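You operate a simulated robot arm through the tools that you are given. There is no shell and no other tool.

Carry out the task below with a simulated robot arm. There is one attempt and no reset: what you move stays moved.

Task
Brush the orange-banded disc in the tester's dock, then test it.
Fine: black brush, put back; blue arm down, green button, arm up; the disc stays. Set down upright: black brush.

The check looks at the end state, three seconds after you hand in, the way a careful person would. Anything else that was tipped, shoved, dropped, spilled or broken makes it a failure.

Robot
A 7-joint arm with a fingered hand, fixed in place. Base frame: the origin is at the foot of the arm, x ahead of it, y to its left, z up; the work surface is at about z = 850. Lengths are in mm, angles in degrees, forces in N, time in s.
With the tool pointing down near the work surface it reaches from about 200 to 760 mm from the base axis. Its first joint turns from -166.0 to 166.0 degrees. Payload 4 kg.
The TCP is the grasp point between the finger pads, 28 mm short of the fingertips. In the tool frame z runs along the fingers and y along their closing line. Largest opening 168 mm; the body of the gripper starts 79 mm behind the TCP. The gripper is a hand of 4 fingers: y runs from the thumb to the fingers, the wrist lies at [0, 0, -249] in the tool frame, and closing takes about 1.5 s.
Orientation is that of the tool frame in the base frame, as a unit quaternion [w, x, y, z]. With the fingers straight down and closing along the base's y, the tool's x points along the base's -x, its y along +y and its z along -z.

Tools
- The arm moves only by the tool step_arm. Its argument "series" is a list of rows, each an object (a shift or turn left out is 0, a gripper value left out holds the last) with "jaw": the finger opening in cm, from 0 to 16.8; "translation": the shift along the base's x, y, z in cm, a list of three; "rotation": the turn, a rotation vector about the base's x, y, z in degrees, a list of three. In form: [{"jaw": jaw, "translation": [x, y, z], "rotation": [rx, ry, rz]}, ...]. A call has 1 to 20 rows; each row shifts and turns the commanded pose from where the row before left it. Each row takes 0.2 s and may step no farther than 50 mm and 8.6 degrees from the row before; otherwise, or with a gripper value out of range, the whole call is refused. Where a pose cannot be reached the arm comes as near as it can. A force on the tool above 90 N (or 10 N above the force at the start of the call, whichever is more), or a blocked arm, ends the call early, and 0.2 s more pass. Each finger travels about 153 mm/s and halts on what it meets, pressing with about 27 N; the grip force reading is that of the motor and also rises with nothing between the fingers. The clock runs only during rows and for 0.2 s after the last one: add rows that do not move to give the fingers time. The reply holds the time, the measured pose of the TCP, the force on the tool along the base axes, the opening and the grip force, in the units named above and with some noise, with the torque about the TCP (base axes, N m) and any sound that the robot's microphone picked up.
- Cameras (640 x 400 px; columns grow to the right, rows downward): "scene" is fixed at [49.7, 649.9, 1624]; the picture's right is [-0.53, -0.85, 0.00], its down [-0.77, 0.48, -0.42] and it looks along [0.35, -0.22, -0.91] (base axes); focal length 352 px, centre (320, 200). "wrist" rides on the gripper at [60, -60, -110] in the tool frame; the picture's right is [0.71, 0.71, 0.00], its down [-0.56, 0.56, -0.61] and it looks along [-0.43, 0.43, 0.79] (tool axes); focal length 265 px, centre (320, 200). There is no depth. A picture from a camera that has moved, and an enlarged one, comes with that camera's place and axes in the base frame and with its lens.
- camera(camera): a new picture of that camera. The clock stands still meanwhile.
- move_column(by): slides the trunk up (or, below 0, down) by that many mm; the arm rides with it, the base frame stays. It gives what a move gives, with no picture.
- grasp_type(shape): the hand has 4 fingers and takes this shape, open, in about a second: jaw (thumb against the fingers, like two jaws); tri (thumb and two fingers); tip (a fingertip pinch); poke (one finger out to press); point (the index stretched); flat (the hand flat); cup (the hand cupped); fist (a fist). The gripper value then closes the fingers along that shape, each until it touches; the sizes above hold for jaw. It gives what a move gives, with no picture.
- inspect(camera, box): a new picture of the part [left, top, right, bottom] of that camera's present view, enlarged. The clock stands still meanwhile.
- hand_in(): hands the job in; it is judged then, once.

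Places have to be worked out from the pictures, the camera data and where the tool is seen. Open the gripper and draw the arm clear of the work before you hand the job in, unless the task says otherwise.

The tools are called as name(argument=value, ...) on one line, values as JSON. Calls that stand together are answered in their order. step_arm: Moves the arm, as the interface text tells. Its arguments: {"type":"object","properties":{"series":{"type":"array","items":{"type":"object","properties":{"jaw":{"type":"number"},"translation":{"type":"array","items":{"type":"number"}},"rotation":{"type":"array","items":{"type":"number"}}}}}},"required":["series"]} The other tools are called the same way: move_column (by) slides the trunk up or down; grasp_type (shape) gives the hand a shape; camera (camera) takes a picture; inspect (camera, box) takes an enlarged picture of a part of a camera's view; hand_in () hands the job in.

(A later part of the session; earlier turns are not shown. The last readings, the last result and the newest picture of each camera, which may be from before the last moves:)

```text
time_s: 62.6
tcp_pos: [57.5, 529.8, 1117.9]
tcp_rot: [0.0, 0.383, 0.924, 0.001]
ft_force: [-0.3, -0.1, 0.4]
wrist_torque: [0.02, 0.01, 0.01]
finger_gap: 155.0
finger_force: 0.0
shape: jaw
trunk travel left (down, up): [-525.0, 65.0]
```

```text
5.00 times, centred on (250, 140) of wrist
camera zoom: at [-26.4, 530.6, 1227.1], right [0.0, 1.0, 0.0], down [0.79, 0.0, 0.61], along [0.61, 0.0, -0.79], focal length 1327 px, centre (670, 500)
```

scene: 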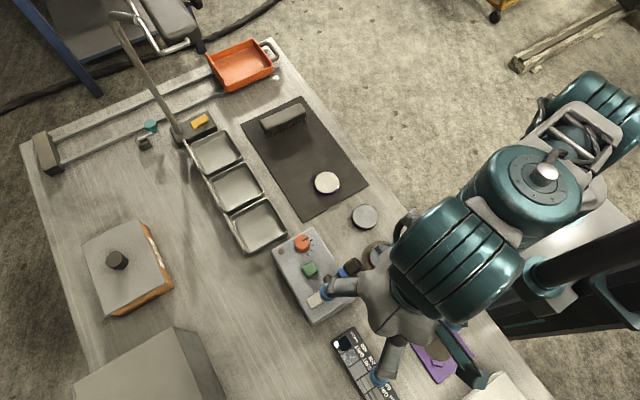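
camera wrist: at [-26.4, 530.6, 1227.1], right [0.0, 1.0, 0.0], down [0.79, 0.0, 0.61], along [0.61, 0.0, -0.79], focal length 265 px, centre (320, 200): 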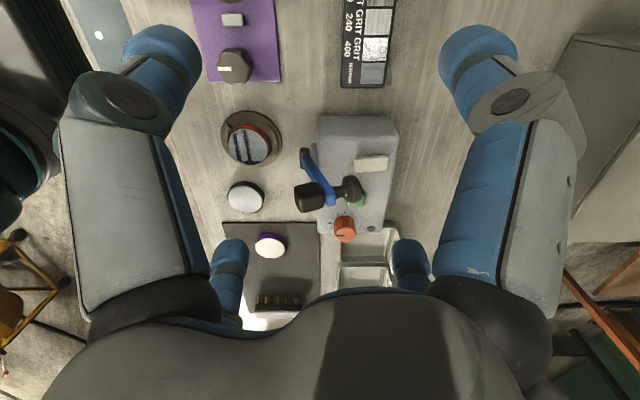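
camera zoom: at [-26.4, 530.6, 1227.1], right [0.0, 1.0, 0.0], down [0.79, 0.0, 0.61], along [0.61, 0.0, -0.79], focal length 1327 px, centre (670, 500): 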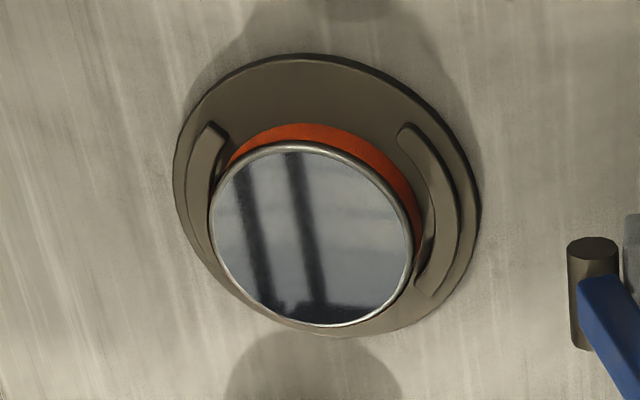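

The side profile is clear: hinge axis at (y 508.7, z 905.6), link end at (543, 994), head at (518, 994), knob cap at (567.7, 977) about 32 mm across. The knob should swing about 111° on a ~92 mm radius to about (421, 935). I'll switch to the two-finger "tip" pinch, yaw to −90° so it closes along x, and move above the knob.

grasp_type(shape="tip")

step_arm(series=[{"jaw": 6, "translation": [1.56, 0.63, -0.5], "rotation": [0, 0, -7.5]}, {"translation": [1.56, 0.63, -0.5], "rotation": [0, 0, -7.5]}, {"translation": [1.56, 0.63, -0.5], "rotation": [0, 0, -7.5]}, {"translation": [1.56, 0.63, -0.5], "rotation": [0, 0, -7.5]}, {"translation": [1.56, 0.63, -0.5], "rotation": [0, 0, -7.5]}, {"translation": [1.55, 0.64, -0.5], "rotation": [0, 0, -7.5]}, {}, {}])

camera(camera="wrist")

camera(camera="scene")

```text
time_s: 63.5
tcp_pos: [57.5, 530.0, 1119.2]
tcp_rot: [-0.001, 0.382, 0.924, 0.0]
ft_force: [-1.4, 0.2, 0.0]
wrist_torque: [0.02, -0.02, -0.04]
finger_gap: 167.9
finger_force: 0.1
shape: tip
trunk travel left (down, up): [-525.0, 65.0]
```

```text
time_s: 65.3
tcp_pos: [152.5, 568.2, 1090.4]
tcp_rot: [0.0, 0.708, 0.706, 0.0]
ft_force: [-0.1, 0.1, 0.0]
wrist_torque: [0.0, -0.02, 0.02]
finger_gap: 60.1
finger_force: 0.0
shape: tip
trunk travel left (down, up): [-525.0, 65.0]
```

```text
taken
camera wrist: at [93.6, 628.5, 1198.7], right [0.71, 0.71, 0.0], down [0.56, -0.56, 0.61], along [0.43, -0.44, -0.79], focal length 265 px, centre (320, 200)
```

wrist: 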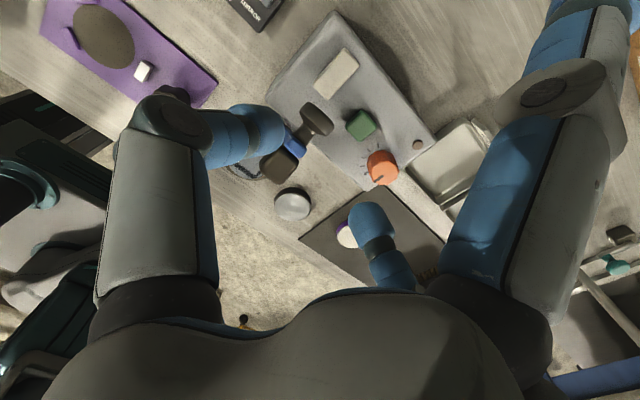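

```text
taken
```

scene: 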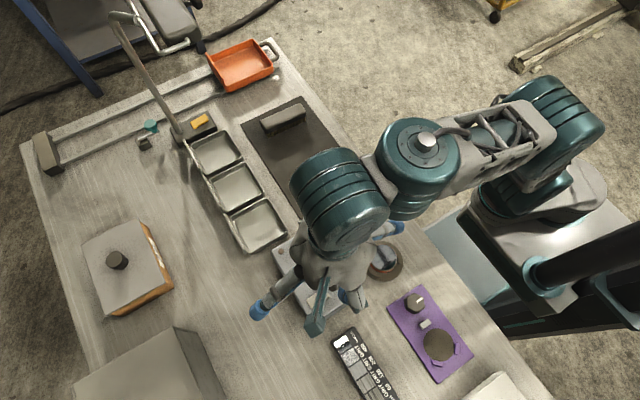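

inspect(camera="wrist", box=[200, 60, 420, 240])

inspect(camera="scene", box=[240, 230, 420, 345])

```text
2.22 times, centred on (310, 150) of wrist
camera zoom: at [93.6, 628.5, 1198.7], right [0.71, 0.71, 0.0], down [0.56, -0.56, 0.61], along [0.43, -0.44, -0.79], focal length 590 px, centre (342, 311)
```

zoom: 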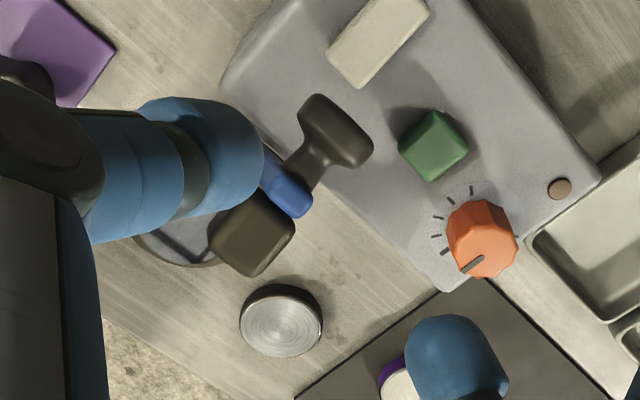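

```text
3.48 times, centred on (330, 288) of scene
camera zoom: at [49.7, 649.9, 1624.0], right [-0.53, -0.85, 0.0], down [-0.77, 0.48, -0.42], along [0.35, -0.22, -0.91], focal length 1226 px, centre (285, -104)
```

zoom: 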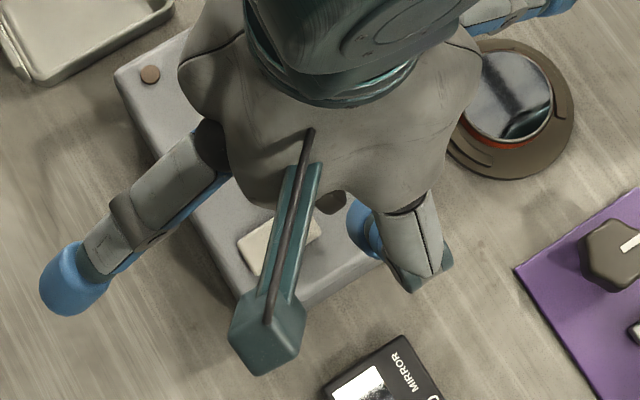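

The knob cap is at about (151.1, 567.6, 977), nearly under the hand axis. I'll shift (−1.7, −1.0) mm and descend to bracket it with the two fingers.

step_arm(series=[{"translation": [-0.17, -0.1, -2]}, {"translation": [0, 0, -3]}, {"translation": [0, 0, -3]}, {}, {}])

camera(camera="wrist")

inspect(camera="scene", box=[240, 230, 420, 345])

```text
time_s: 66.5
tcp_pos: [150.7, 566.3, 1010.7]
tcp_rot: [0.0, 0.708, 0.706, 0.001]
ft_force: [0.3, 0.1, 0.5]
wrist_torque: [0.01, -0.01, 0.02]
finger_gap: 60.4
finger_force: 0.1
shape: tip
trunk travel left (down, up): [-525.0, 65.0]
```

```text
taken
camera wrist: at [91.7, 627.4, 1118.5], right [0.71, 0.71, 0.0], down [0.56, -0.56, 0.61], along [0.43, -0.43, -0.79], focal length 265 px, centre (320, 200)
```

wrist: 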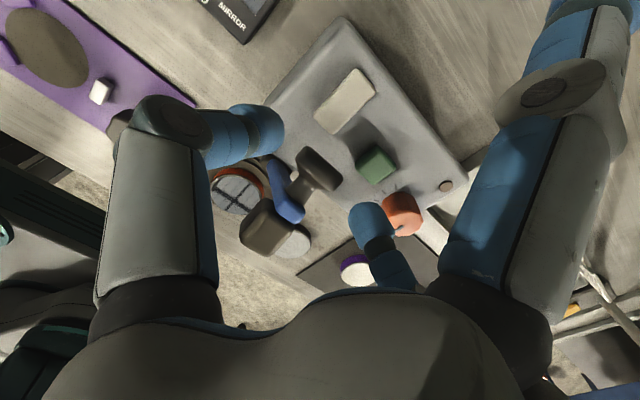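

```text
3.48 times, centred on (330, 288) of scene
camera zoom: at [49.7, 649.9, 1624.0], right [-0.53, -0.85, 0.0], down [-0.77, 0.48, -0.42], along [0.35, -0.22, -0.91], focal length 1226 px, centre (285, -104)
```

zoom: 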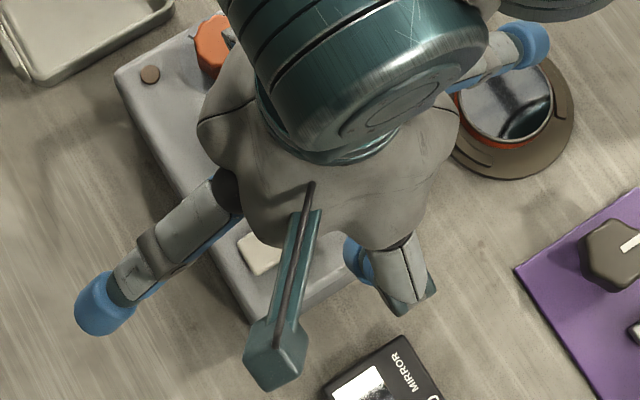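

The cap lies right on the line between the two fingertips. I'll lower 13 mm so the tips pass a bit below the cap's centre, and close.

step_arm(series=[{"translation": [0, 0.05, -1.3]}, {}, {"jaw": 5}, {"jaw": 4.2}, {"jaw": 3.5}, {"jaw": 3}, {"jaw": 2.6}, {"jaw": 2.6}, {}])

inspect(camera="wrist", box=[220, 90, 420, 250])

```text
time_s: 68.5
tcp_pos: [150.5, 567.9, 998.6]
tcp_rot: [0.0, 0.707, 0.707, 0.0]
ft_force: [-1.1, -0.1, -0.3]
wrist_torque: [0.03, 0.01, 0.0]
finger_gap: 26.8
finger_force: 0.0
shape: tip
trunk travel left (down, up): [-525.0, 65.0]
```

```text
2.50 times, centred on (320, 170) of wrist
camera zoom: at [91.9, 628.8, 1106.9], right [0.71, 0.71, 0.0], down [0.56, -0.56, 0.61], along [0.43, -0.43, -0.79], focal length 664 px, centre (320, 275)
```

zoom: 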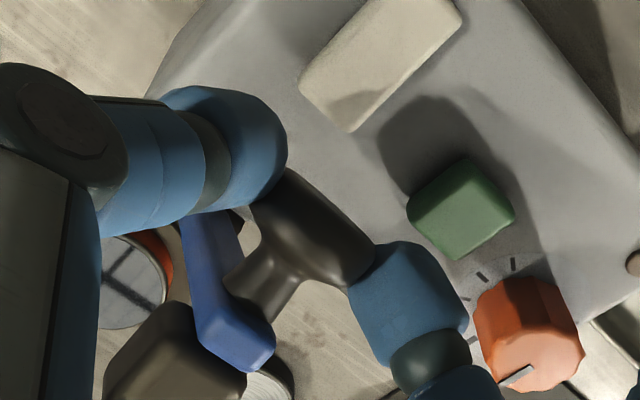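

Tips are just about to touch the cap's sides. I'll close further to grip it.

step_arm(series=[{"jaw": 2.2}, {"jaw": 1.8}, {"jaw": 1.4}, {"jaw": 1.2}, {}])

inspect(camera="wrist", box=[220, 90, 420, 250])

```text
time_s: 69.7
tcp_pos: [151.3, 567.3, 996.9]
tcp_rot: [0.0, 0.708, 0.707, 0.0]
ft_force: [-0.8, -0.3, -0.9]
wrist_torque: [0.01, 0.03, 0.01]
finger_gap: 24.9
finger_force: 27.0
shape: tip
trunk travel left (down, up): [-525.0, 65.0]
```

```text
2.50 times, centred on (320, 170) of wrist
camera zoom: at [92.0, 628.9, 1106.8], right [0.71, 0.71, 0.0], down [0.56, -0.56, 0.61], along [0.43, -0.44, -0.79], focal length 664 px, centre (320, 275)
```

zoom: 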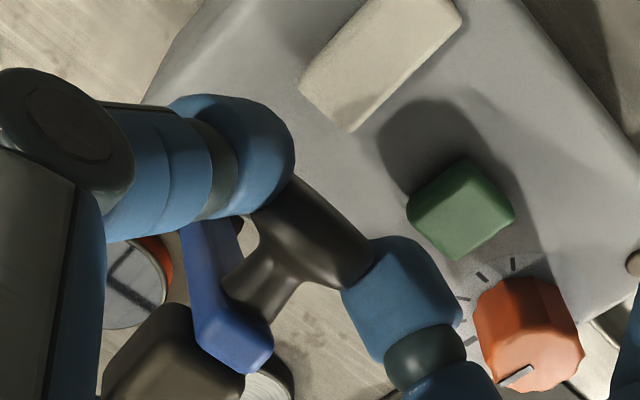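

Grip is 27 N on the cap. I'll start swinging the arm along its arc: first 10° only, then check forces.

step_arm(series=[{"translation": [0, -0.31, 0.25]}, {"translation": [0, -0.32, 0.24]}, {"translation": [0, -0.34, 0.22]}, {"translation": [0, -0.34, 0.21]}, {}])

inspect(camera="wrist", box=[220, 90, 420, 250])

```text
time_s: 70.9
tcp_pos: [150.0, 554.6, 1006.2]
tcp_rot: [0.0, 0.707, 0.707, 0.001]
ft_force: [0.5, 0.4, -2.6]
wrist_torque: [0.16, -0.01, 0.02]
finger_gap: 24.8
finger_force: 27.3
shape: tip
trunk travel left (down, up): [-525.0, 65.0]
```

```text
2.50 times, centred on (320, 170) of wrist
camera zoom: at [91.8, 617.0, 1115.2], right [0.71, 0.71, 0.0], down [0.56, -0.56, 0.61], along [0.43, -0.44, -0.79], focal length 664 px, centre (320, 275)
```

zoom: 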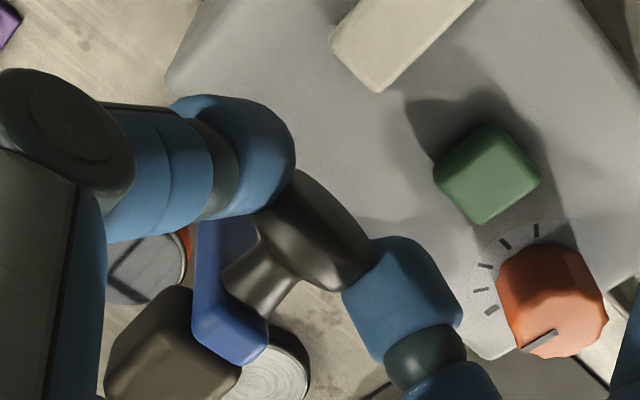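

The arm follows with only about 2.6 N load. I'll continue to about 90°.

step_arm(series=[{"translation": [0, -0.71, 0.37]}, {"translation": [0, -0.74, 0.31]}, {"translation": [0, -0.77, 0.24]}, {}])

step_arm(series=[{"translation": [0, -0.78, 0.17]}, {"translation": [0, -0.8, 0.1]}, {"translation": [0, -0.8, 0.04]}, {}])

camera(camera="wrist")

```text
time_s: 71.9
tcp_pos: [150.6, 533.4, 1016.4]
tcp_rot: [0.0, 0.707, 0.707, 0.0]
ft_force: [-3.5, 1.3, -2.9]
wrist_torque: [0.21, 0.09, -0.03]
finger_gap: 24.5
finger_force: 27.5
shape: tip
trunk travel left (down, up): [-525.0, 65.0]
```

```text
time_s: 72.9
tcp_pos: [150.3, 509.5, 1019.6]
tcp_rot: [0.0, 0.708, 0.707, 0.0]
ft_force: [0.3, 1.5, 7.3]
wrist_torque: [0.23, -0.01, -0.03]
finger_gap: 24.8
finger_force: 26.9
shape: tip
trunk travel left (down, up): [-525.0, 65.0]
```

```text
taken
camera wrist: at [92.0, 569.5, 1128.0], right [0.71, 0.71, 0.0], down [0.56, -0.56, 0.61], along [0.43, -0.43, -0.79], focal length 265 px, centre (320, 200)
```

wrist: 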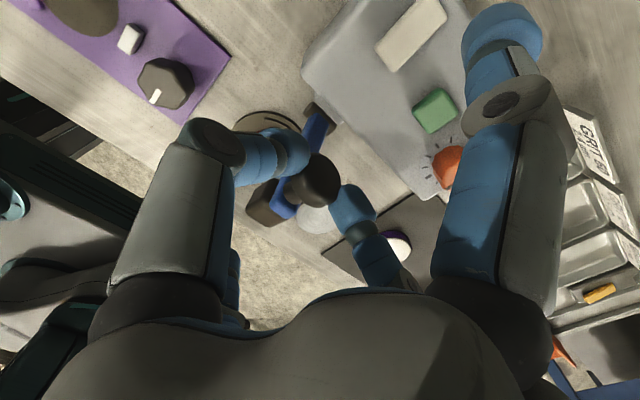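

The arm is now past vertical and follows well; a 7 N upward push suggests my arc is about 0.5 mm too low. I'll add that and continue.

step_arm(series=[{"translation": [0, -0.8, 0.02]}, {"translation": [0, -0.8, -0.08]}, {"translation": [0, -0.78, -0.17]}, {}])

step_arm(series=[{"translation": [0, -0.77, -0.24]}, {"translation": [0, -0.74, -0.31]}, {"translation": [0, -0.71, -0.37]}, {}])

camera(camera="wrist")

```text
time_s: 73.9
tcp_pos: [150.2, 486.3, 1016.7]
tcp_rot: [0.0, 0.707, 0.707, -0.001]
ft_force: [-2.1, 0.9, 2.7]
wrist_torque: [0.22, 0.07, -0.03]
finger_gap: 24.4
finger_force: 27.4
shape: tip
trunk travel left (down, up): [-525.0, 65.0]
```

```text
time_s: 74.9
tcp_pos: [151.5, 463.8, 1008.0]
tcp_rot: [0.0, 0.707, 0.707, 0.0]
ft_force: [-4.9, 0.2, 2.3]
wrist_torque: [0.2, 0.16, -0.01]
finger_gap: 24.4
finger_force: 27.4
shape: tip
trunk travel left (down, up): [-525.0, 65.0]
```

```text
taken
camera wrist: at [92.3, 524.3, 1116.5], right [0.71, 0.71, 0.0], down [0.56, -0.56, 0.61], along [0.44, -0.43, -0.79], focal length 265 px, centre (320, 200)
```

wrist: 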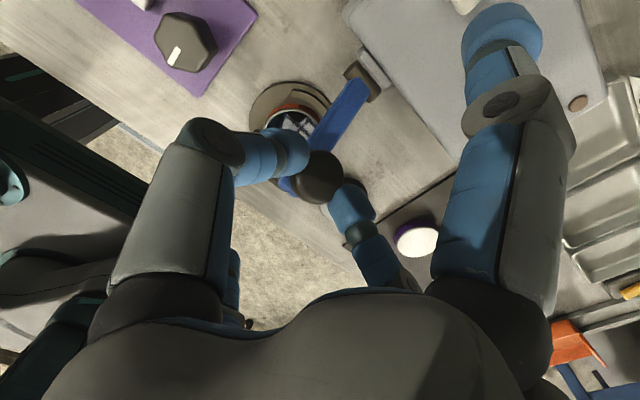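

Smooth so far at about 120°. Continuing down with the same arc, checking more often.

step_arm(series=[{"translation": [-0.03, -0.68, -0.43]}, {"translation": [0, -0.63, -0.49]}, {"translation": [0, -0.6, -0.54]}, {}])

step_arm(series=[{"translation": [0, -0.54, -0.6]}, {"translation": [0, -0.49, -0.63]}, {}])

camera(camera="wrist")

inspect(camera="scene", box=[320, 210, 440, 300])

```text
time_s: 75.9
tcp_pos: [150.5, 444.4, 992.6]
tcp_rot: [0.0, 0.708, 0.706, 0.0]
ft_force: [-1.0, -5.2, 6.2]
wrist_torque: [0.13, 0.02, -0.02]
finger_gap: 24.5
finger_force: 26.4
shape: tip
trunk travel left (down, up): [-525.0, 65.0]
```

```text
time_s: 76.7
tcp_pos: [151.6, 432.3, 980.7]
tcp_rot: [0.0, 0.708, 0.706, 0.0]
ft_force: [1.9, -4.4, 4.1]
wrist_torque: [0.11, -0.01, -0.03]
finger_gap: 24.4
finger_force: 26.7
shape: tip
trunk travel left (down, up): [-525.0, 65.0]
```

```text
taken
camera wrist: at [92.1, 494.3, 1089.7], right [0.71, 0.71, 0.0], down [0.56, -0.56, 0.61], along [0.43, -0.44, -0.79], focal length 265 px, centre (320, 200)
```

wrist: 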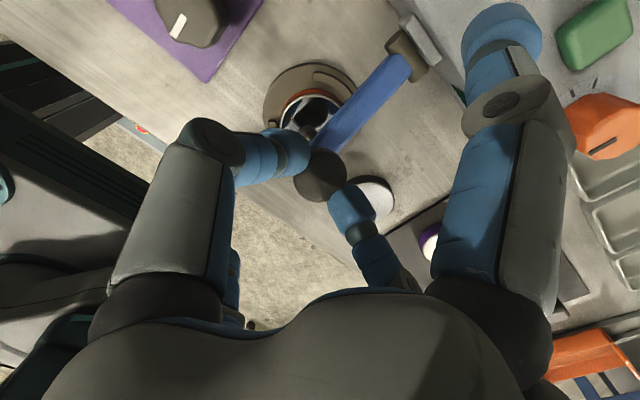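

```text
4.44 times, centred on (380, 255) of scene
camera zoom: at [49.7, 649.9, 1624.0], right [-0.53, -0.85, 0.0], down [-0.77, 0.48, -0.42], along [0.35, -0.22, -0.91], focal length 1567 px, centre (53, -44)
```

zoom: 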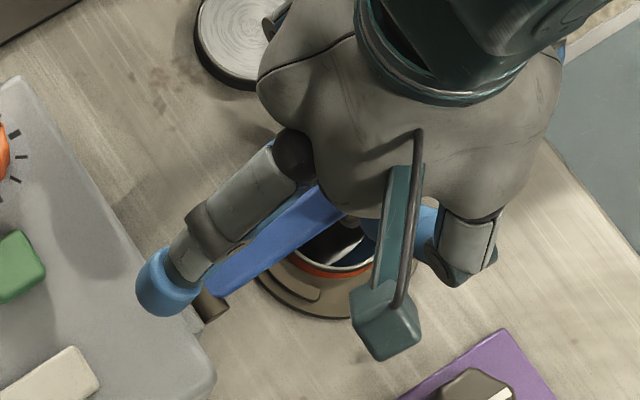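

About 16° remain. I'll continue in smaller steps and watch for the head meeting the disc.

step_arm(series=[{"translation": [0, -0.43, -0.68]}, {"translation": [0, -0.37, -0.71]}, {}])

step_arm(series=[{"translation": [0, -0.13, -0.29]}, {}])

step_arm(series=[{"translation": [0, -0.09, -0.22]}, {}])

```text
time_s: 77.5
tcp_pos: [149.4, 426.3, 967.3]
tcp_rot: [0.0, 0.707, 0.707, 0.0]
ft_force: [2.2, -11.8, 5.8]
wrist_torque: [-0.02, -0.03, -0.03]
finger_gap: 24.9
finger_force: 27.3
shape: tip
trunk travel left (down, up): [-525.0, 65.0]
```

```text
time_s: 78.1
tcp_pos: [149.5, 424.5, 964.1]
tcp_rot: [-0.001, 0.708, 0.706, 0.0]
ft_force: [3.2, -13.7, 6.0]
wrist_torque: [0.0, -0.09, -0.01]
finger_gap: 24.8
finger_force: 27.4
shape: tip
trunk travel left (down, up): [-525.0, 65.0]
```

```text
time_s: 78.7
tcp_pos: [151.7, 421.5, 962.7]
tcp_rot: [-0.001, 0.707, 0.707, 0.002]
ft_force: [2.4, -9.7, 5.8]
wrist_torque: [0.02, -0.05, -0.01]
finger_gap: 24.4
finger_force: 27.0
shape: tip
trunk travel left (down, up): [-525.0, 65.0]
```

The link pushes the tool about 10 N toward −y, meaning my radius is slightly short. I'll move out 0.7 mm and continue down in small steps.

step_arm(series=[{"translation": [0, -0.1, -0.15]}, {}])

step_arm(series=[{"translation": [0, -0.06, -0.2]}, {}])

inspect(camera="wrist", box=[220, 50, 460, 230])

```text
time_s: 79.3
tcp_pos: [151.6, 423.4, 961.2]
tcp_rot: [0.0, 0.707, 0.707, 0.0]
ft_force: [3.5, -9.8, 5.2]
wrist_torque: [0.09, -0.02, -0.01]
finger_gap: 24.4
finger_force: 27.2
shape: tip
trunk travel left (down, up): [-525.0, 65.0]
```

```text
time_s: 79.9
tcp_pos: [149.8, 423.4, 958.3]
tcp_rot: [-0.001, 0.707, 0.707, 0.001]
ft_force: [4.3, -8.1, 11.1]
wrist_torque: [0.09, -0.11, -0.03]
finger_gap: 24.9
finger_force: 27.0
shape: tip
trunk travel left (down, up): [-525.0, 65.0]
```

```text
2.22 times, centred on (340, 140) of wrist
camera zoom: at [91.8, 482.8, 1068.4], right [0.71, 0.71, 0.0], down [0.56, -0.56, 0.61], along [0.43, -0.43, -0.79], focal length 590 px, centre (276, 333)
```

zoom: 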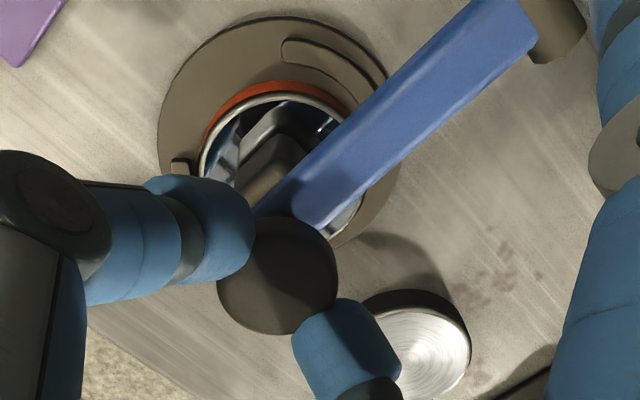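

The head is very near the disc (its reflection almost meets it). Continuing 1 mm at a time.

step_arm(series=[{"translation": [0, -0.03, -0.1]}, {}])

step_arm(series=[{"translation": [0, -0.03, -0.1]}, {}])

inspect(camera="wrist", box=[270, 80, 360, 150])

```text
time_s: 80.5
tcp_pos: [151.3, 421.2, 959.1]
tcp_rot: [-0.001, 0.707, 0.707, 0.001]
ft_force: [4.8, -6.1, 17.3]
wrist_torque: [0.13, -0.15, -0.03]
finger_gap: 25.2
finger_force: 27.3
shape: tip
trunk travel left (down, up): [-525.0, 65.0]
```

```text
time_s: 81.1
tcp_pos: [151.4, 420.3, 958.6]
tcp_rot: [-0.001, 0.707, 0.707, 0.002]
ft_force: [3.6, 0.9, 26.5]
wrist_torque: [0.26, -0.11, 0.0]
finger_gap: 26.3
finger_force: 27.3
shape: tip
trunk travel left (down, up): [-525.0, 65.0]
```

```text
5.71 times, centred on (315, 115) of wrist
camera zoom: at [91.4, 481.8, 1067.1], right [0.71, 0.71, 0.0], down [0.56, -0.56, 0.61], along [0.43, -0.43, -0.79], focal length 1517 px, centre (349, 686)
```

zoom: 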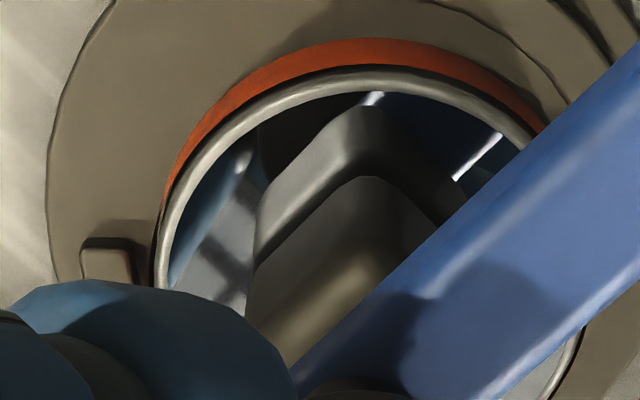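

The load rose to 26 N, so the head is resting on the disc. I'll release the knob and rise straight up to look.

step_arm(series=[{"translation": [0, 0, 0.1]}, {"jaw": 3}, {"jaw": 4}, {"jaw": 5.5}, {"jaw": 6.5}, {}, {"translation": [0, 0, 2]}, {"translation": [0, 0, 4]}, {"translation": [0, 0, 4]}, {}])

camera(camera="wrist")

inspect(camera="scene", box=[290, 210, 450, 310])

```text
time_s: 83.3
tcp_pos: [151.4, 421.8, 1057.9]
tcp_rot: [0.001, 0.707, 0.707, 0.0]
ft_force: [-0.3, 0.2, -0.4]
wrist_torque: [0.0, -0.02, 0.01]
finger_gap: 64.6
finger_force: 0.0
shape: tip
trunk travel left (down, up): [-525.0, 65.0]
```

```text
taken
camera wrist: at [93.1, 482.9, 1168.0], right [0.71, 0.71, 0.0], down [0.56, -0.56, 0.61], along [0.43, -0.44, -0.79], focal length 265 px, centre (320, 200)
```

wrist: 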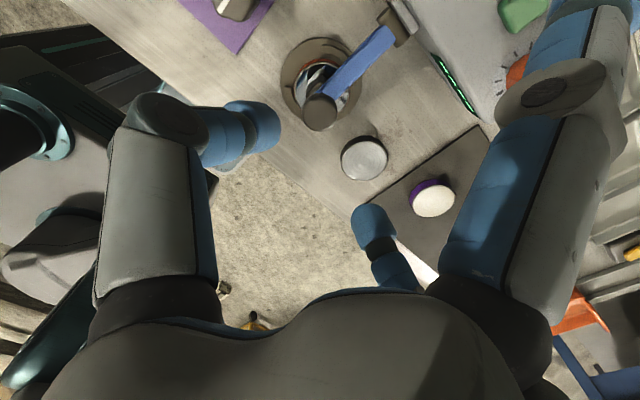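

```text
4.00 times, centred on (370, 260) of scene
camera zoom: at [49.7, 649.9, 1624.0], right [-0.53, -0.85, 0.0], down [-0.77, 0.48, -0.42], along [0.35, -0.22, -0.91], focal length 1410 px, centre (120, -40)
```

zoom: 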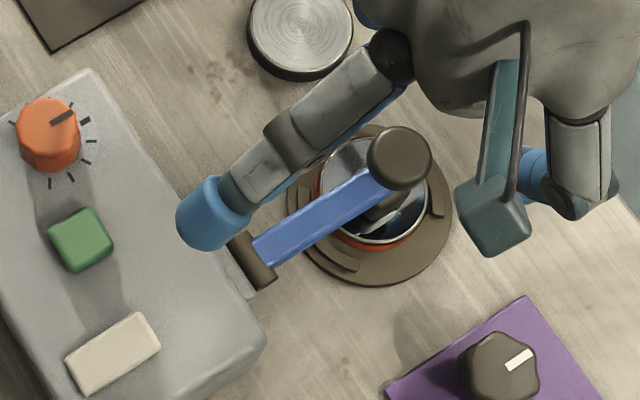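

The arm appears down with its head over the disc. I'll take a side view from −x to confirm the link's angle before pressing the button.

step_arm(series=[{"translation": [-2.2, 0.4, 0.3], "rotation": [0, 0, 7.5]}, {"translation": [-2.2, 0.4, 0.3], "rotation": [0, 0, 7.5]}, {"translation": [-2.2, 0.4, 0.3], "rotation": [0, 0, 7.5]}, {"translation": [-2.2, 0.4, 0.3], "rotation": [0, 0, 7.5]}, {"translation": [-2.2, 0.4, 0.3], "rotation": [0, 0, 7.5]}, {"translation": [-2.2, 0.4, 0.3], "rotation": [0, 0, 7.5]}, {}, {}])

camera(camera="wrist")

inspect(camera="wrist", box=[240, 80, 400, 200])

```text
time_s: 85.1
tcp_pos: [19.2, 444.8, 1074.1]
tcp_rot: [0.0, 0.383, 0.924, 0.0]
ft_force: [0.8, 0.5, 0.5]
wrist_torque: [-0.02, 0.0, 0.0]
finger_gap: 64.8
finger_force: 0.0
shape: tip
trunk travel left (down, up): [-525.0, 65.0]
```

```text
taken
camera wrist: at [-64.5, 446.5, 1183.0], right [0.0, 1.0, 0.0], down [0.79, 0.0, 0.61], along [0.61, 0.0, -0.79], focal length 265 px, centre (320, 200)
```

wrist: 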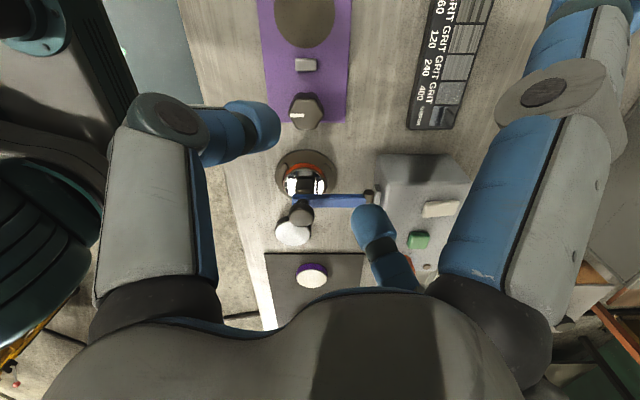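

```text
3.33 times, centred on (320, 140) of wrist
camera zoom: at [-64.5, 446.5, 1183.0], right [0.0, 1.0, 0.0], down [0.79, 0.0, 0.61], along [0.61, 0.0, -0.79], focal length 885 px, centre (320, 400)
```

zoom: 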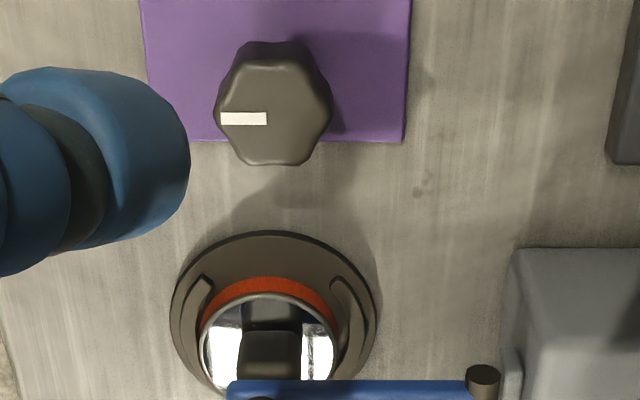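

inspect(camera="wrist", box=[265, 150, 385, 240])

inspect(camera="wrist", box=[275, 155, 335, 200])

```text
4.44 times, centred on (325, 195) of wrist
camera zoom: at [-64.5, 446.5, 1183.0], right [0.0, 1.0, 0.0], down [0.79, 0.0, 0.61], along [0.61, 0.0, -0.79], focal length 1180 px, centre (298, 222)
```

zoom: 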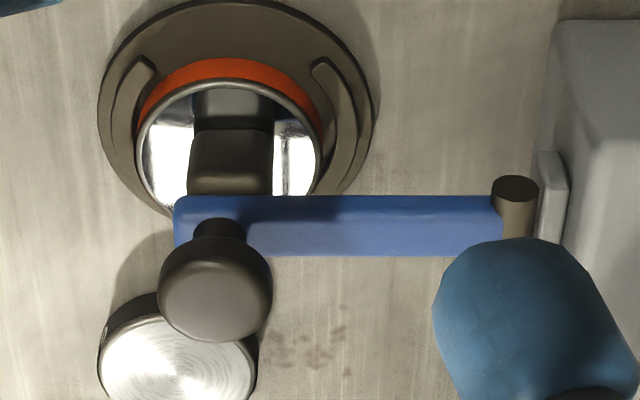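

```text
8.89 times, centred on (305, 178) of wrist
camera zoom: at [-64.5, 446.5, 1183.0], right [0.0, 1.0, 0.0], down [0.79, 0.0, 0.61], along [0.61, 0.0, -0.79], focal length 2359 px, centre (453, 400)
```

zoom: 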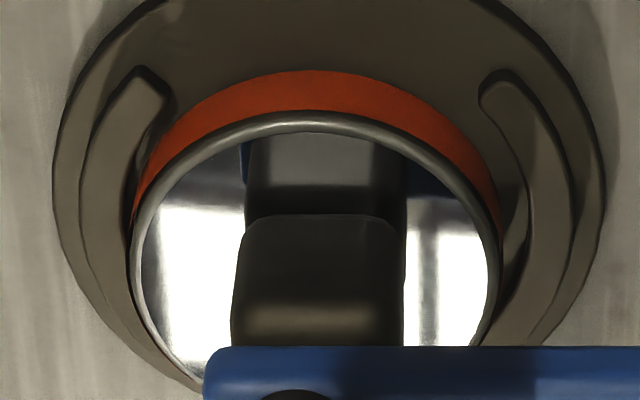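

Side view confirms the arm is down: the link is level and the head touches its own reflection in the disc. I also now estimate the box top near z ≈ 910 and the green button near (200, 582, 928). I'll go above the button to measure it properly.

step_arm(series=[{"translation": [3.0, 2.0, 0], "rotation": [0, 0, -7.5]}, {"translation": [3.0, 2.0, 0], "rotation": [0, 0, -7.5]}, {"translation": [3.0, 2.0, 0], "rotation": [0, 0, -7.5]}, {"translation": [3.0, 2.0, 0], "rotation": [0, 0, -7.5]}, {"translation": [3.0, 2.0, 0], "rotation": [0, 0, -7.5]}, {"translation": [3.0, 2.0, 0], "rotation": [0, 0, -7.5]}, {}, {}, {}])

camera(camera="wrist")

inspect(camera="wrist", box=[230, 60, 430, 200])

```text
time_s: 87.1
tcp_pos: [198.1, 568.1, 1074.7]
tcp_rot: [0.0, 0.707, 0.707, 0.0]
ft_force: [0.7, 0.1, -0.2]
wrist_torque: [-0.03, -0.01, 0.0]
finger_gap: 64.5
finger_force: 0.1
shape: tip
trunk travel left (down, up): [-525.0, 65.0]
```

```text
taken
camera wrist: at [139.5, 628.8, 1182.7], right [0.71, 0.71, 0.0], down [0.56, -0.56, 0.61], along [0.43, -0.44, -0.79], focal length 265 px, centre (320, 200)
```

wrist: 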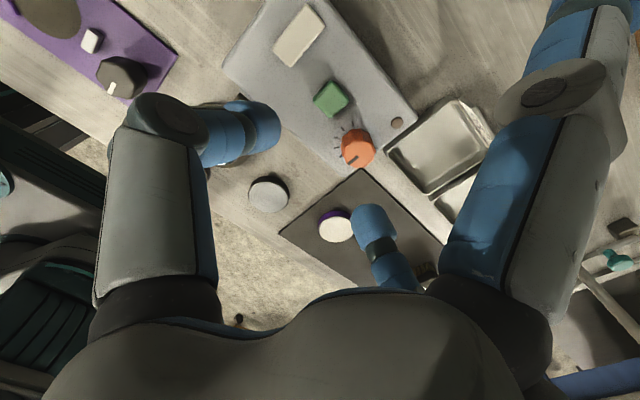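

```text
2.86 times, centred on (330, 130) of wrist
camera zoom: at [139.5, 628.8, 1182.7], right [0.71, 0.71, 0.0], down [0.56, -0.56, 0.61], along [0.43, -0.44, -0.79], focal length 758 px, centre (291, 400)
```

zoom: 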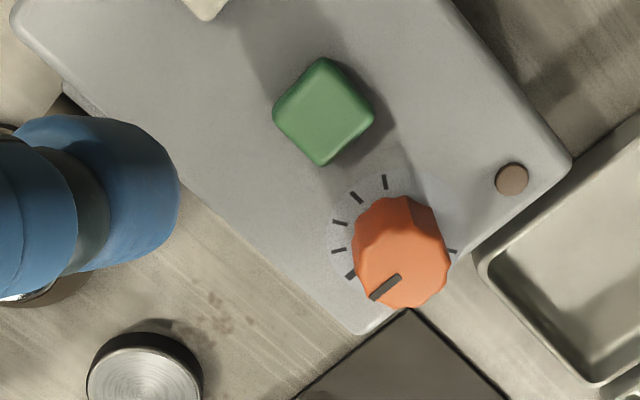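

The button top is at about (200.4, 582.3, 926), about 28 mm wide, with the dial close by at (255, 567, ~936). I'll close the pinch fully, yaw to −45° so the fingers stay clear of the dial, centre over the button and lower part-way.

step_arm(series=[{"jaw": 3, "translation": [0.05, 0.25, 0], "rotation": [0, 0, 7.5]}, {"jaw": 1, "translation": [0.02, 0.25, 0], "rotation": [0, 0, 7.5]}, {"jaw": 0, "translation": [0.02, 0.25, 0], "rotation": [0, 0, 7.5]}, {"translation": [0.02, 0.2, 0], "rotation": [0, 0, 7.5]}, {"translation": [0.02, 0.2, 0], "rotation": [0, 0, 7.5]}, {"translation": [0.03, 0.18, 0], "rotation": [0, 0, 7.5]}, {"translation": [0, 0, -3]}, {"translation": [0, 0, -3]}, {"translation": [0, 0, -2.5]}, {}, {}])

camera(camera="wrist")

inspect(camera="wrist", box=[230, 80, 410, 220])

inspect(camera="scene", box=[250, 210, 410, 310])

```text
time_s: 89.5
tcp_pos: [200.5, 578.2, 990.3]
tcp_rot: [0.0, 0.383, 0.924, 0.0]
ft_force: [0.1, -0.2, 0.6]
wrist_torque: [0.01, 0.0, 0.0]
finger_gap: 0.0
finger_force: 27.0
shape: tip
trunk travel left (down, up): [-525.0, 65.0]
```

```text
taken
camera wrist: at [116.6, 579.2, 1099.1], right [0.0, 1.0, 0.0], down [0.79, 0.0, 0.61], along [0.61, 0.0, -0.79], focal length 265 px, centre (320, 200)
```

wrist: 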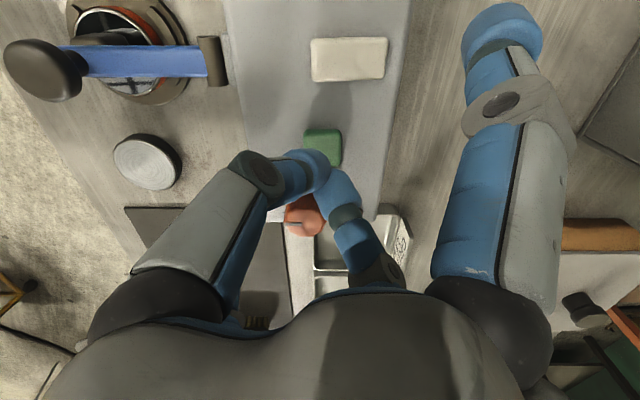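

```text
2.86 times, centred on (320, 150) of wrist
camera zoom: at [116.6, 579.2, 1099.1], right [0.0, 1.0, 0.0], down [0.79, 0.0, 0.61], along [0.61, 0.0, -0.79], focal length 758 px, centre (320, 343)
```

zoom: 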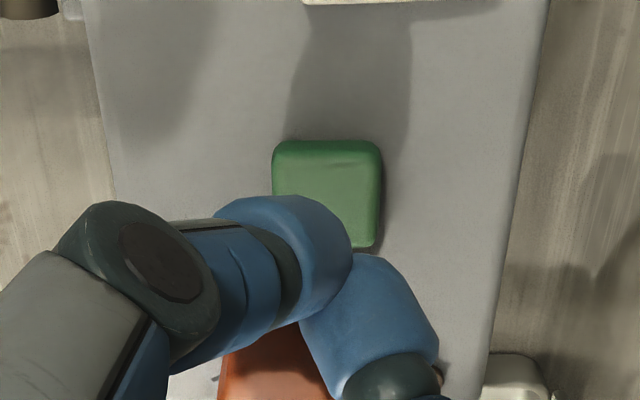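

```text
4.00 times, centred on (330, 260) of scene
camera zoom: at [49.7, 649.9, 1624.0], right [-0.53, -0.85, 0.0], down [-0.77, 0.48, -0.42], along [0.35, -0.22, -0.91], focal length 1410 px, centre (280, -40)
```

zoom: 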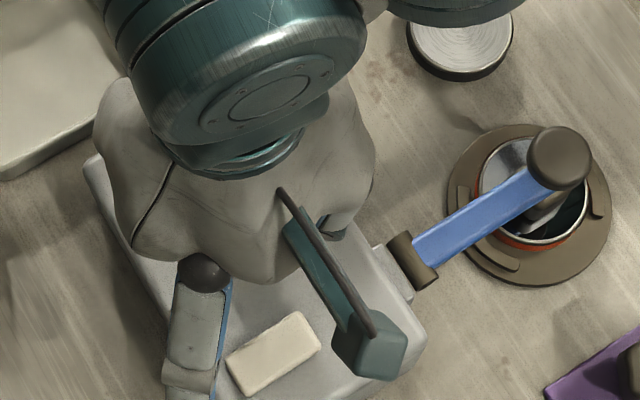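

The closed fingertips are above the button; its centre is about (203, 581.5). I'll shift (+2, +3) mm, lower to just above it, and check.

step_arm(series=[{"translation": [0.2, 0.3, -1]}, {"translation": [0, 0, -1]}, {"translation": [0, 0, -0.8]}, {}])

inspect(camera="wrist", box=[230, 80, 410, 220])

inspect(camera="scene", box=[250, 210, 410, 310])

```text
time_s: 90.5
tcp_pos: [202.5, 580.6, 962.0]
tcp_rot: [0.0, 0.382, 0.924, 0.002]
ft_force: [1.0, 3.8, 12.3]
wrist_torque: [0.21, -0.11, 0.06]
finger_gap: 0.0
finger_force: 26.6
shape: tip
trunk travel left (down, up): [-525.0, 65.0]
heard: click
```

```text
2.86 times, centred on (320, 150) of wrist
camera zoom: at [118.7, 582.0, 1071.2], right [0.0, 1.0, 0.0], down [0.79, 0.0, 0.62], along [0.62, 0.0, -0.79], focal length 758 px, centre (320, 343)
```

zoom: 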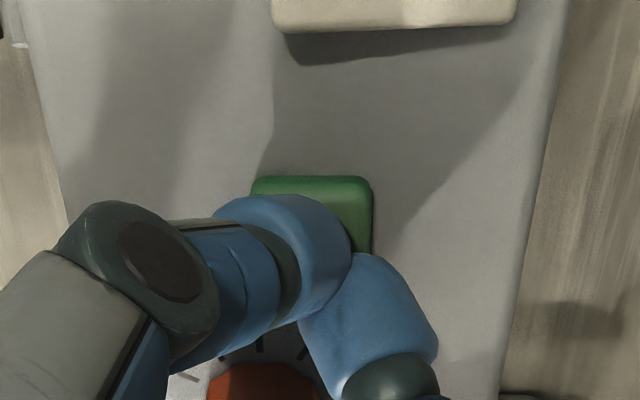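

```text
4.00 times, centred on (330, 260) of scene
camera zoom: at [49.7, 649.9, 1624.0], right [-0.53, -0.85, 0.0], down [-0.77, 0.48, -0.42], along [0.35, -0.22, -0.91], focal length 1410 px, centre (280, -40)
```

zoom: 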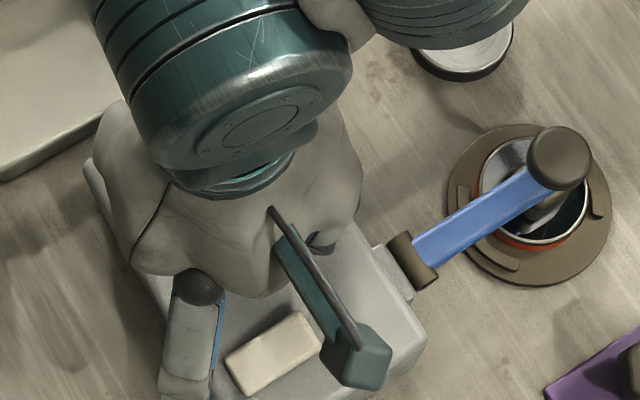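

A click was heard at 12 N – the button has been pressed. I'll lift off and look at the tester's display.

step_arm(series=[{"translation": [0, 0, 1]}, {"translation": [0, 0, 3]}, {"translation": [0, 0, 4]}, {"translation": [0, 0, 4]}, {"translation": [0, 0, 2]}, {}])

camera(camera="wrist")

camera(camera="scene")

```text
time_s: 91.9
tcp_pos: [203.3, 582.2, 1102.0]
tcp_rot: [0.0, 0.383, 0.924, 0.001]
ft_force: [-0.6, -0.1, -0.6]
wrist_torque: [0.03, -0.01, 0.0]
finger_gap: 0.0
finger_force: 26.9
shape: tip
trunk travel left (down, up): [-525.0, 65.0]
```

```text
taken
camera wrist: at [118.6, 582.6, 1211.6], right [0.0, 1.0, 0.0], down [0.79, 0.0, 0.61], along [0.61, 0.0, -0.79], focal length 265 px, centre (320, 200)
```

wrist: 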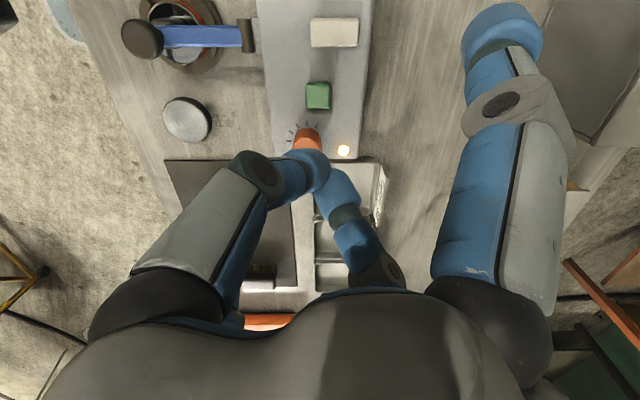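

```text
taken
```

scene: 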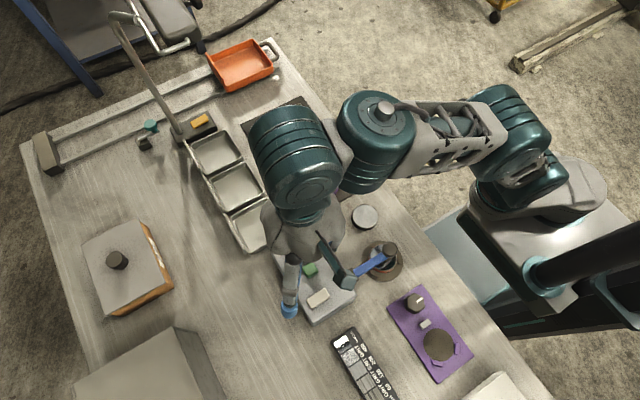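

The indicator lamp on the tester is lit now. I'll move to a viewpoint that shows the display, opening the pinch on the way.

step_arm(series=[{"jaw": 3, "translation": [-0.9, -3.0, -0.3], "rotation": [0, 0, 7.5]}, {"jaw": 6, "translation": [-0.9, -3.0, -0.3], "rotation": [0, 0, 7.5]}, {"translation": [-0.9, -3.0, -0.3], "rotation": [0, 0, 7.5]}, {"translation": [-0.9, -3.0, -0.3], "rotation": [0, 0, 7.5]}, {"translation": [-0.9, -3.0, -0.3], "rotation": [0, 0, 7.5]}, {"translation": [-0.9, -3.0, -0.3], "rotation": [0, 0, 7.5]}, {}, {}])

camera(camera="wrist")

inspect(camera="wrist", box=[220, 90, 460, 260])

```text
time_s: 93.7
tcp_pos: [148.1, 401.5, 1082.6]
tcp_rot: [0.001, 0.0, 1.0, 0.001]
ft_force: [-0.3, 1.0, 0.4]
wrist_torque: [-0.02, -0.03, 0.0]
finger_gap: 59.7
finger_force: 0.0
shape: tip
trunk travel left (down, up): [-525.0, 65.0]
```

```text
taken
camera wrist: at [89.6, 341.5, 1191.7], right [-0.71, 0.71, 0.0], down [0.56, 0.56, 0.61], along [0.43, 0.43, -0.79], focal length 265 px, centre (320, 200)
```

wrist: 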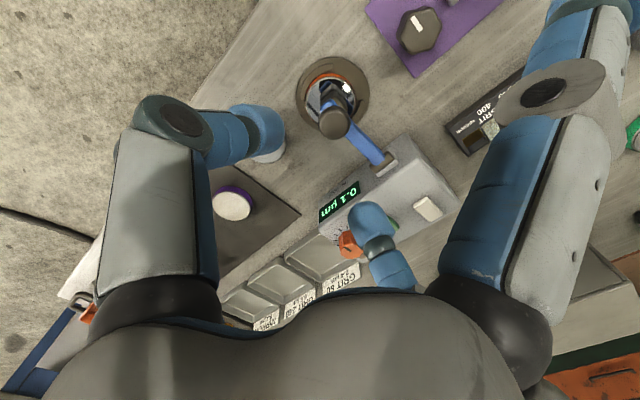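

```text
2.35 times, centred on (340, 175) of wrist
camera zoom: at [89.6, 341.5, 1191.7], right [-0.71, 0.71, 0.0], down [0.56, 0.56, 0.61], along [0.43, 0.43, -0.79], focal length 624 px, centre (273, 259)
```

zoom: 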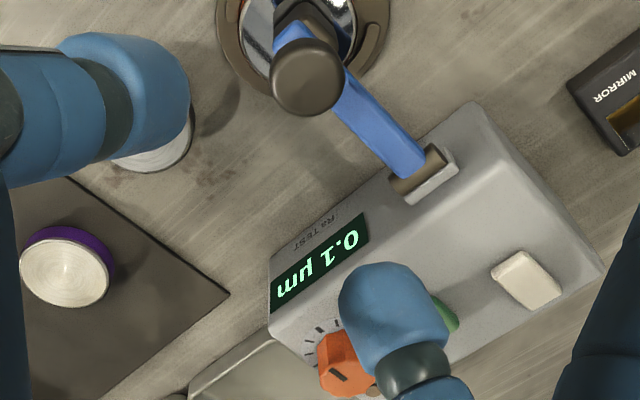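

The display reads "0.1 µm" – the test is complete. Now I raise the arm: go back to yaw −90° above the knob for the two-finger pinch.

step_arm(series=[{"translation": [0.03, 0.16, 0], "rotation": [0, 0, -7.5]}, {"translation": [0.03, 0.16, 0], "rotation": [0, 0, -7.5]}, {"translation": [0.03, 0.16, 0], "rotation": [0, 0, -7.5]}, {"translation": [0.03, 0.16, 0], "rotation": [0, 0, -7.5]}, {"translation": [0.03, 0.16, 0], "rotation": [0, 0, -7.5]}, {"translation": [0.03, 0.16, 0], "rotation": [0, 0, -7.5]}, {"translation": [0.03, 0.16, -0.5], "rotation": [0, 0, -7.5]}, {"translation": [0.03, 0.16, -0.5], "rotation": [0, 0, -7.5]}, {"translation": [0.03, 0.16, -0.5], "rotation": [0, 0, -7.5]}, {"translation": [0.03, 0.16, -1], "rotation": [0, 0, -7.5]}, {"translation": [0.02, 0.16, -1], "rotation": [0, 0, -7.5]}, {"translation": [0, 0.16, -1], "rotation": [0, 0, -7.5]}, {}, {}])

camera(camera="wrist")

inspect(camera="wrist", box=[230, 60, 420, 220])

```text
time_s: 96.7
tcp_pos: [152.2, 419.8, 1038.9]
tcp_rot: [0.0, 0.708, 0.706, -0.001]
ft_force: [-0.5, 0.2, -0.6]
wrist_torque: [0.0, -0.04, -0.02]
finger_gap: 59.3
finger_force: 0.0
shape: tip
trunk travel left (down, up): [-525.0, 65.0]
```

```text
taken
camera wrist: at [94.4, 480.9, 1147.9], right [0.71, 0.71, 0.0], down [0.56, -0.56, 0.61], along [0.43, -0.44, -0.79], focal length 265 px, centre (320, 200)
```

wrist: 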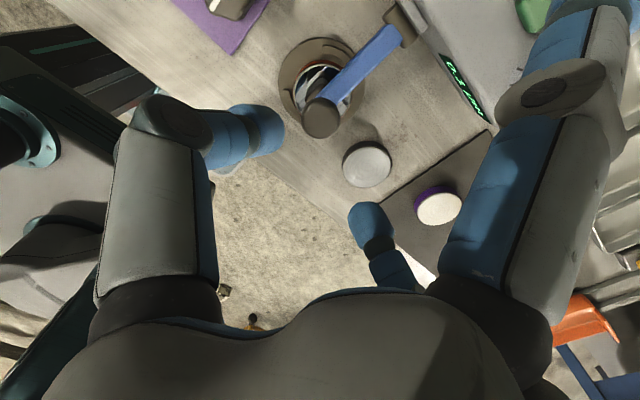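

```text
2.50 times, centred on (325, 140) of wrist
camera zoom: at [94.4, 480.9, 1147.9], right [0.71, 0.71, 0.0], down [0.56, -0.56, 0.61], along [0.43, -0.44, -0.79], focal length 664 px, centre (308, 350)
```

zoom: 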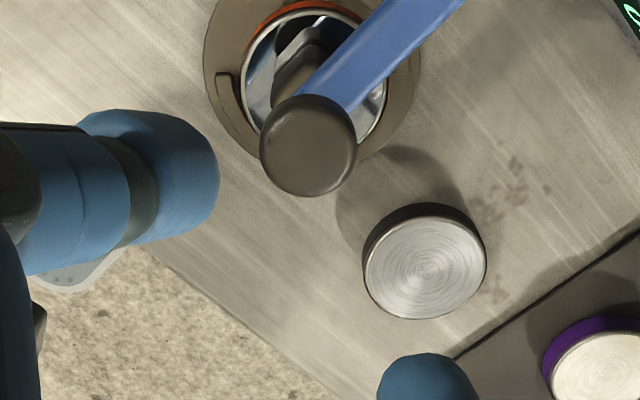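

The knob is below, cap about (150.5, 423, 935). I'll shift (−2.2, +1.5) mm to match the earlier grip line and descend around it.

step_arm(series=[{"translation": [-0.22, 0.15, -2]}, {"translation": [0, 0, -2]}, {"translation": [0, 0, -2]}, {}, {}])

inspect(camera="wrist", box=[230, 80, 420, 240])

```text
time_s: 97.9
tcp_pos: [149.5, 421.7, 978.6]
tcp_rot: [-0.001, 0.707, 0.707, -0.001]
ft_force: [0.3, 0.9, -1.0]
wrist_torque: [-0.04, 0.02, -0.01]
finger_gap: 59.6
finger_force: 0.1
shape: tip
trunk travel left (down, up): [-525.0, 65.0]
```

```text
2.50 times, centred on (325, 160) of wrist
camera zoom: at [91.4, 482.9, 1087.8], right [0.71, 0.71, 0.0], down [0.56, -0.56, 0.61], along [0.43, -0.44, -0.79], focal length 664 px, centre (308, 300)
```

zoom: 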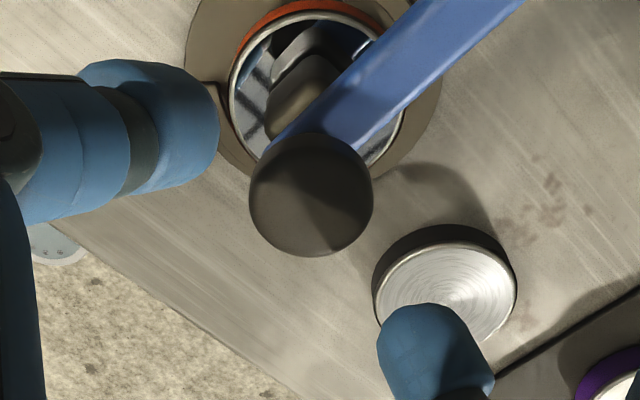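

The cap measures (150.8, 423, 934). I'll nudge +1 mm in y, lower 22 mm and close on it.

step_arm(series=[{"translation": [0, 0.1, -1.1]}, {"translation": [0, 0, -1.1]}, {}, {"jaw": 4.5}, {"jaw": 3.5}, {"jaw": 2.6}, {"jaw": 2.0}, {"jaw": 1.4}, {"jaw": 1.2}, {}])

inspect(camera="wrist", box=[230, 80, 420, 240])

```text
time_s: 100.1
tcp_pos: [150.4, 422.6, 957.2]
tcp_rot: [0.0, 0.707, 0.707, 0.0]
ft_force: [-1.0, -1.2, -0.8]
wrist_torque: [-0.02, 0.05, 0.04]
finger_gap: 24.8
finger_force: 27.5
shape: tip
trunk travel left (down, up): [-525.0, 65.0]
```

```text
2.50 times, centred on (325, 160) of wrist
camera zoom: at [91.8, 482.9, 1066.2], right [0.71, 0.71, 0.0], down [0.56, -0.56, 0.61], along [0.43, -0.44, -0.79], focal length 664 px, centre (308, 300)
```

zoom: 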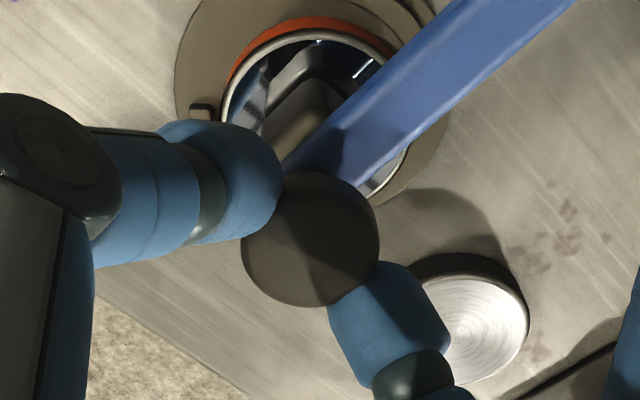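

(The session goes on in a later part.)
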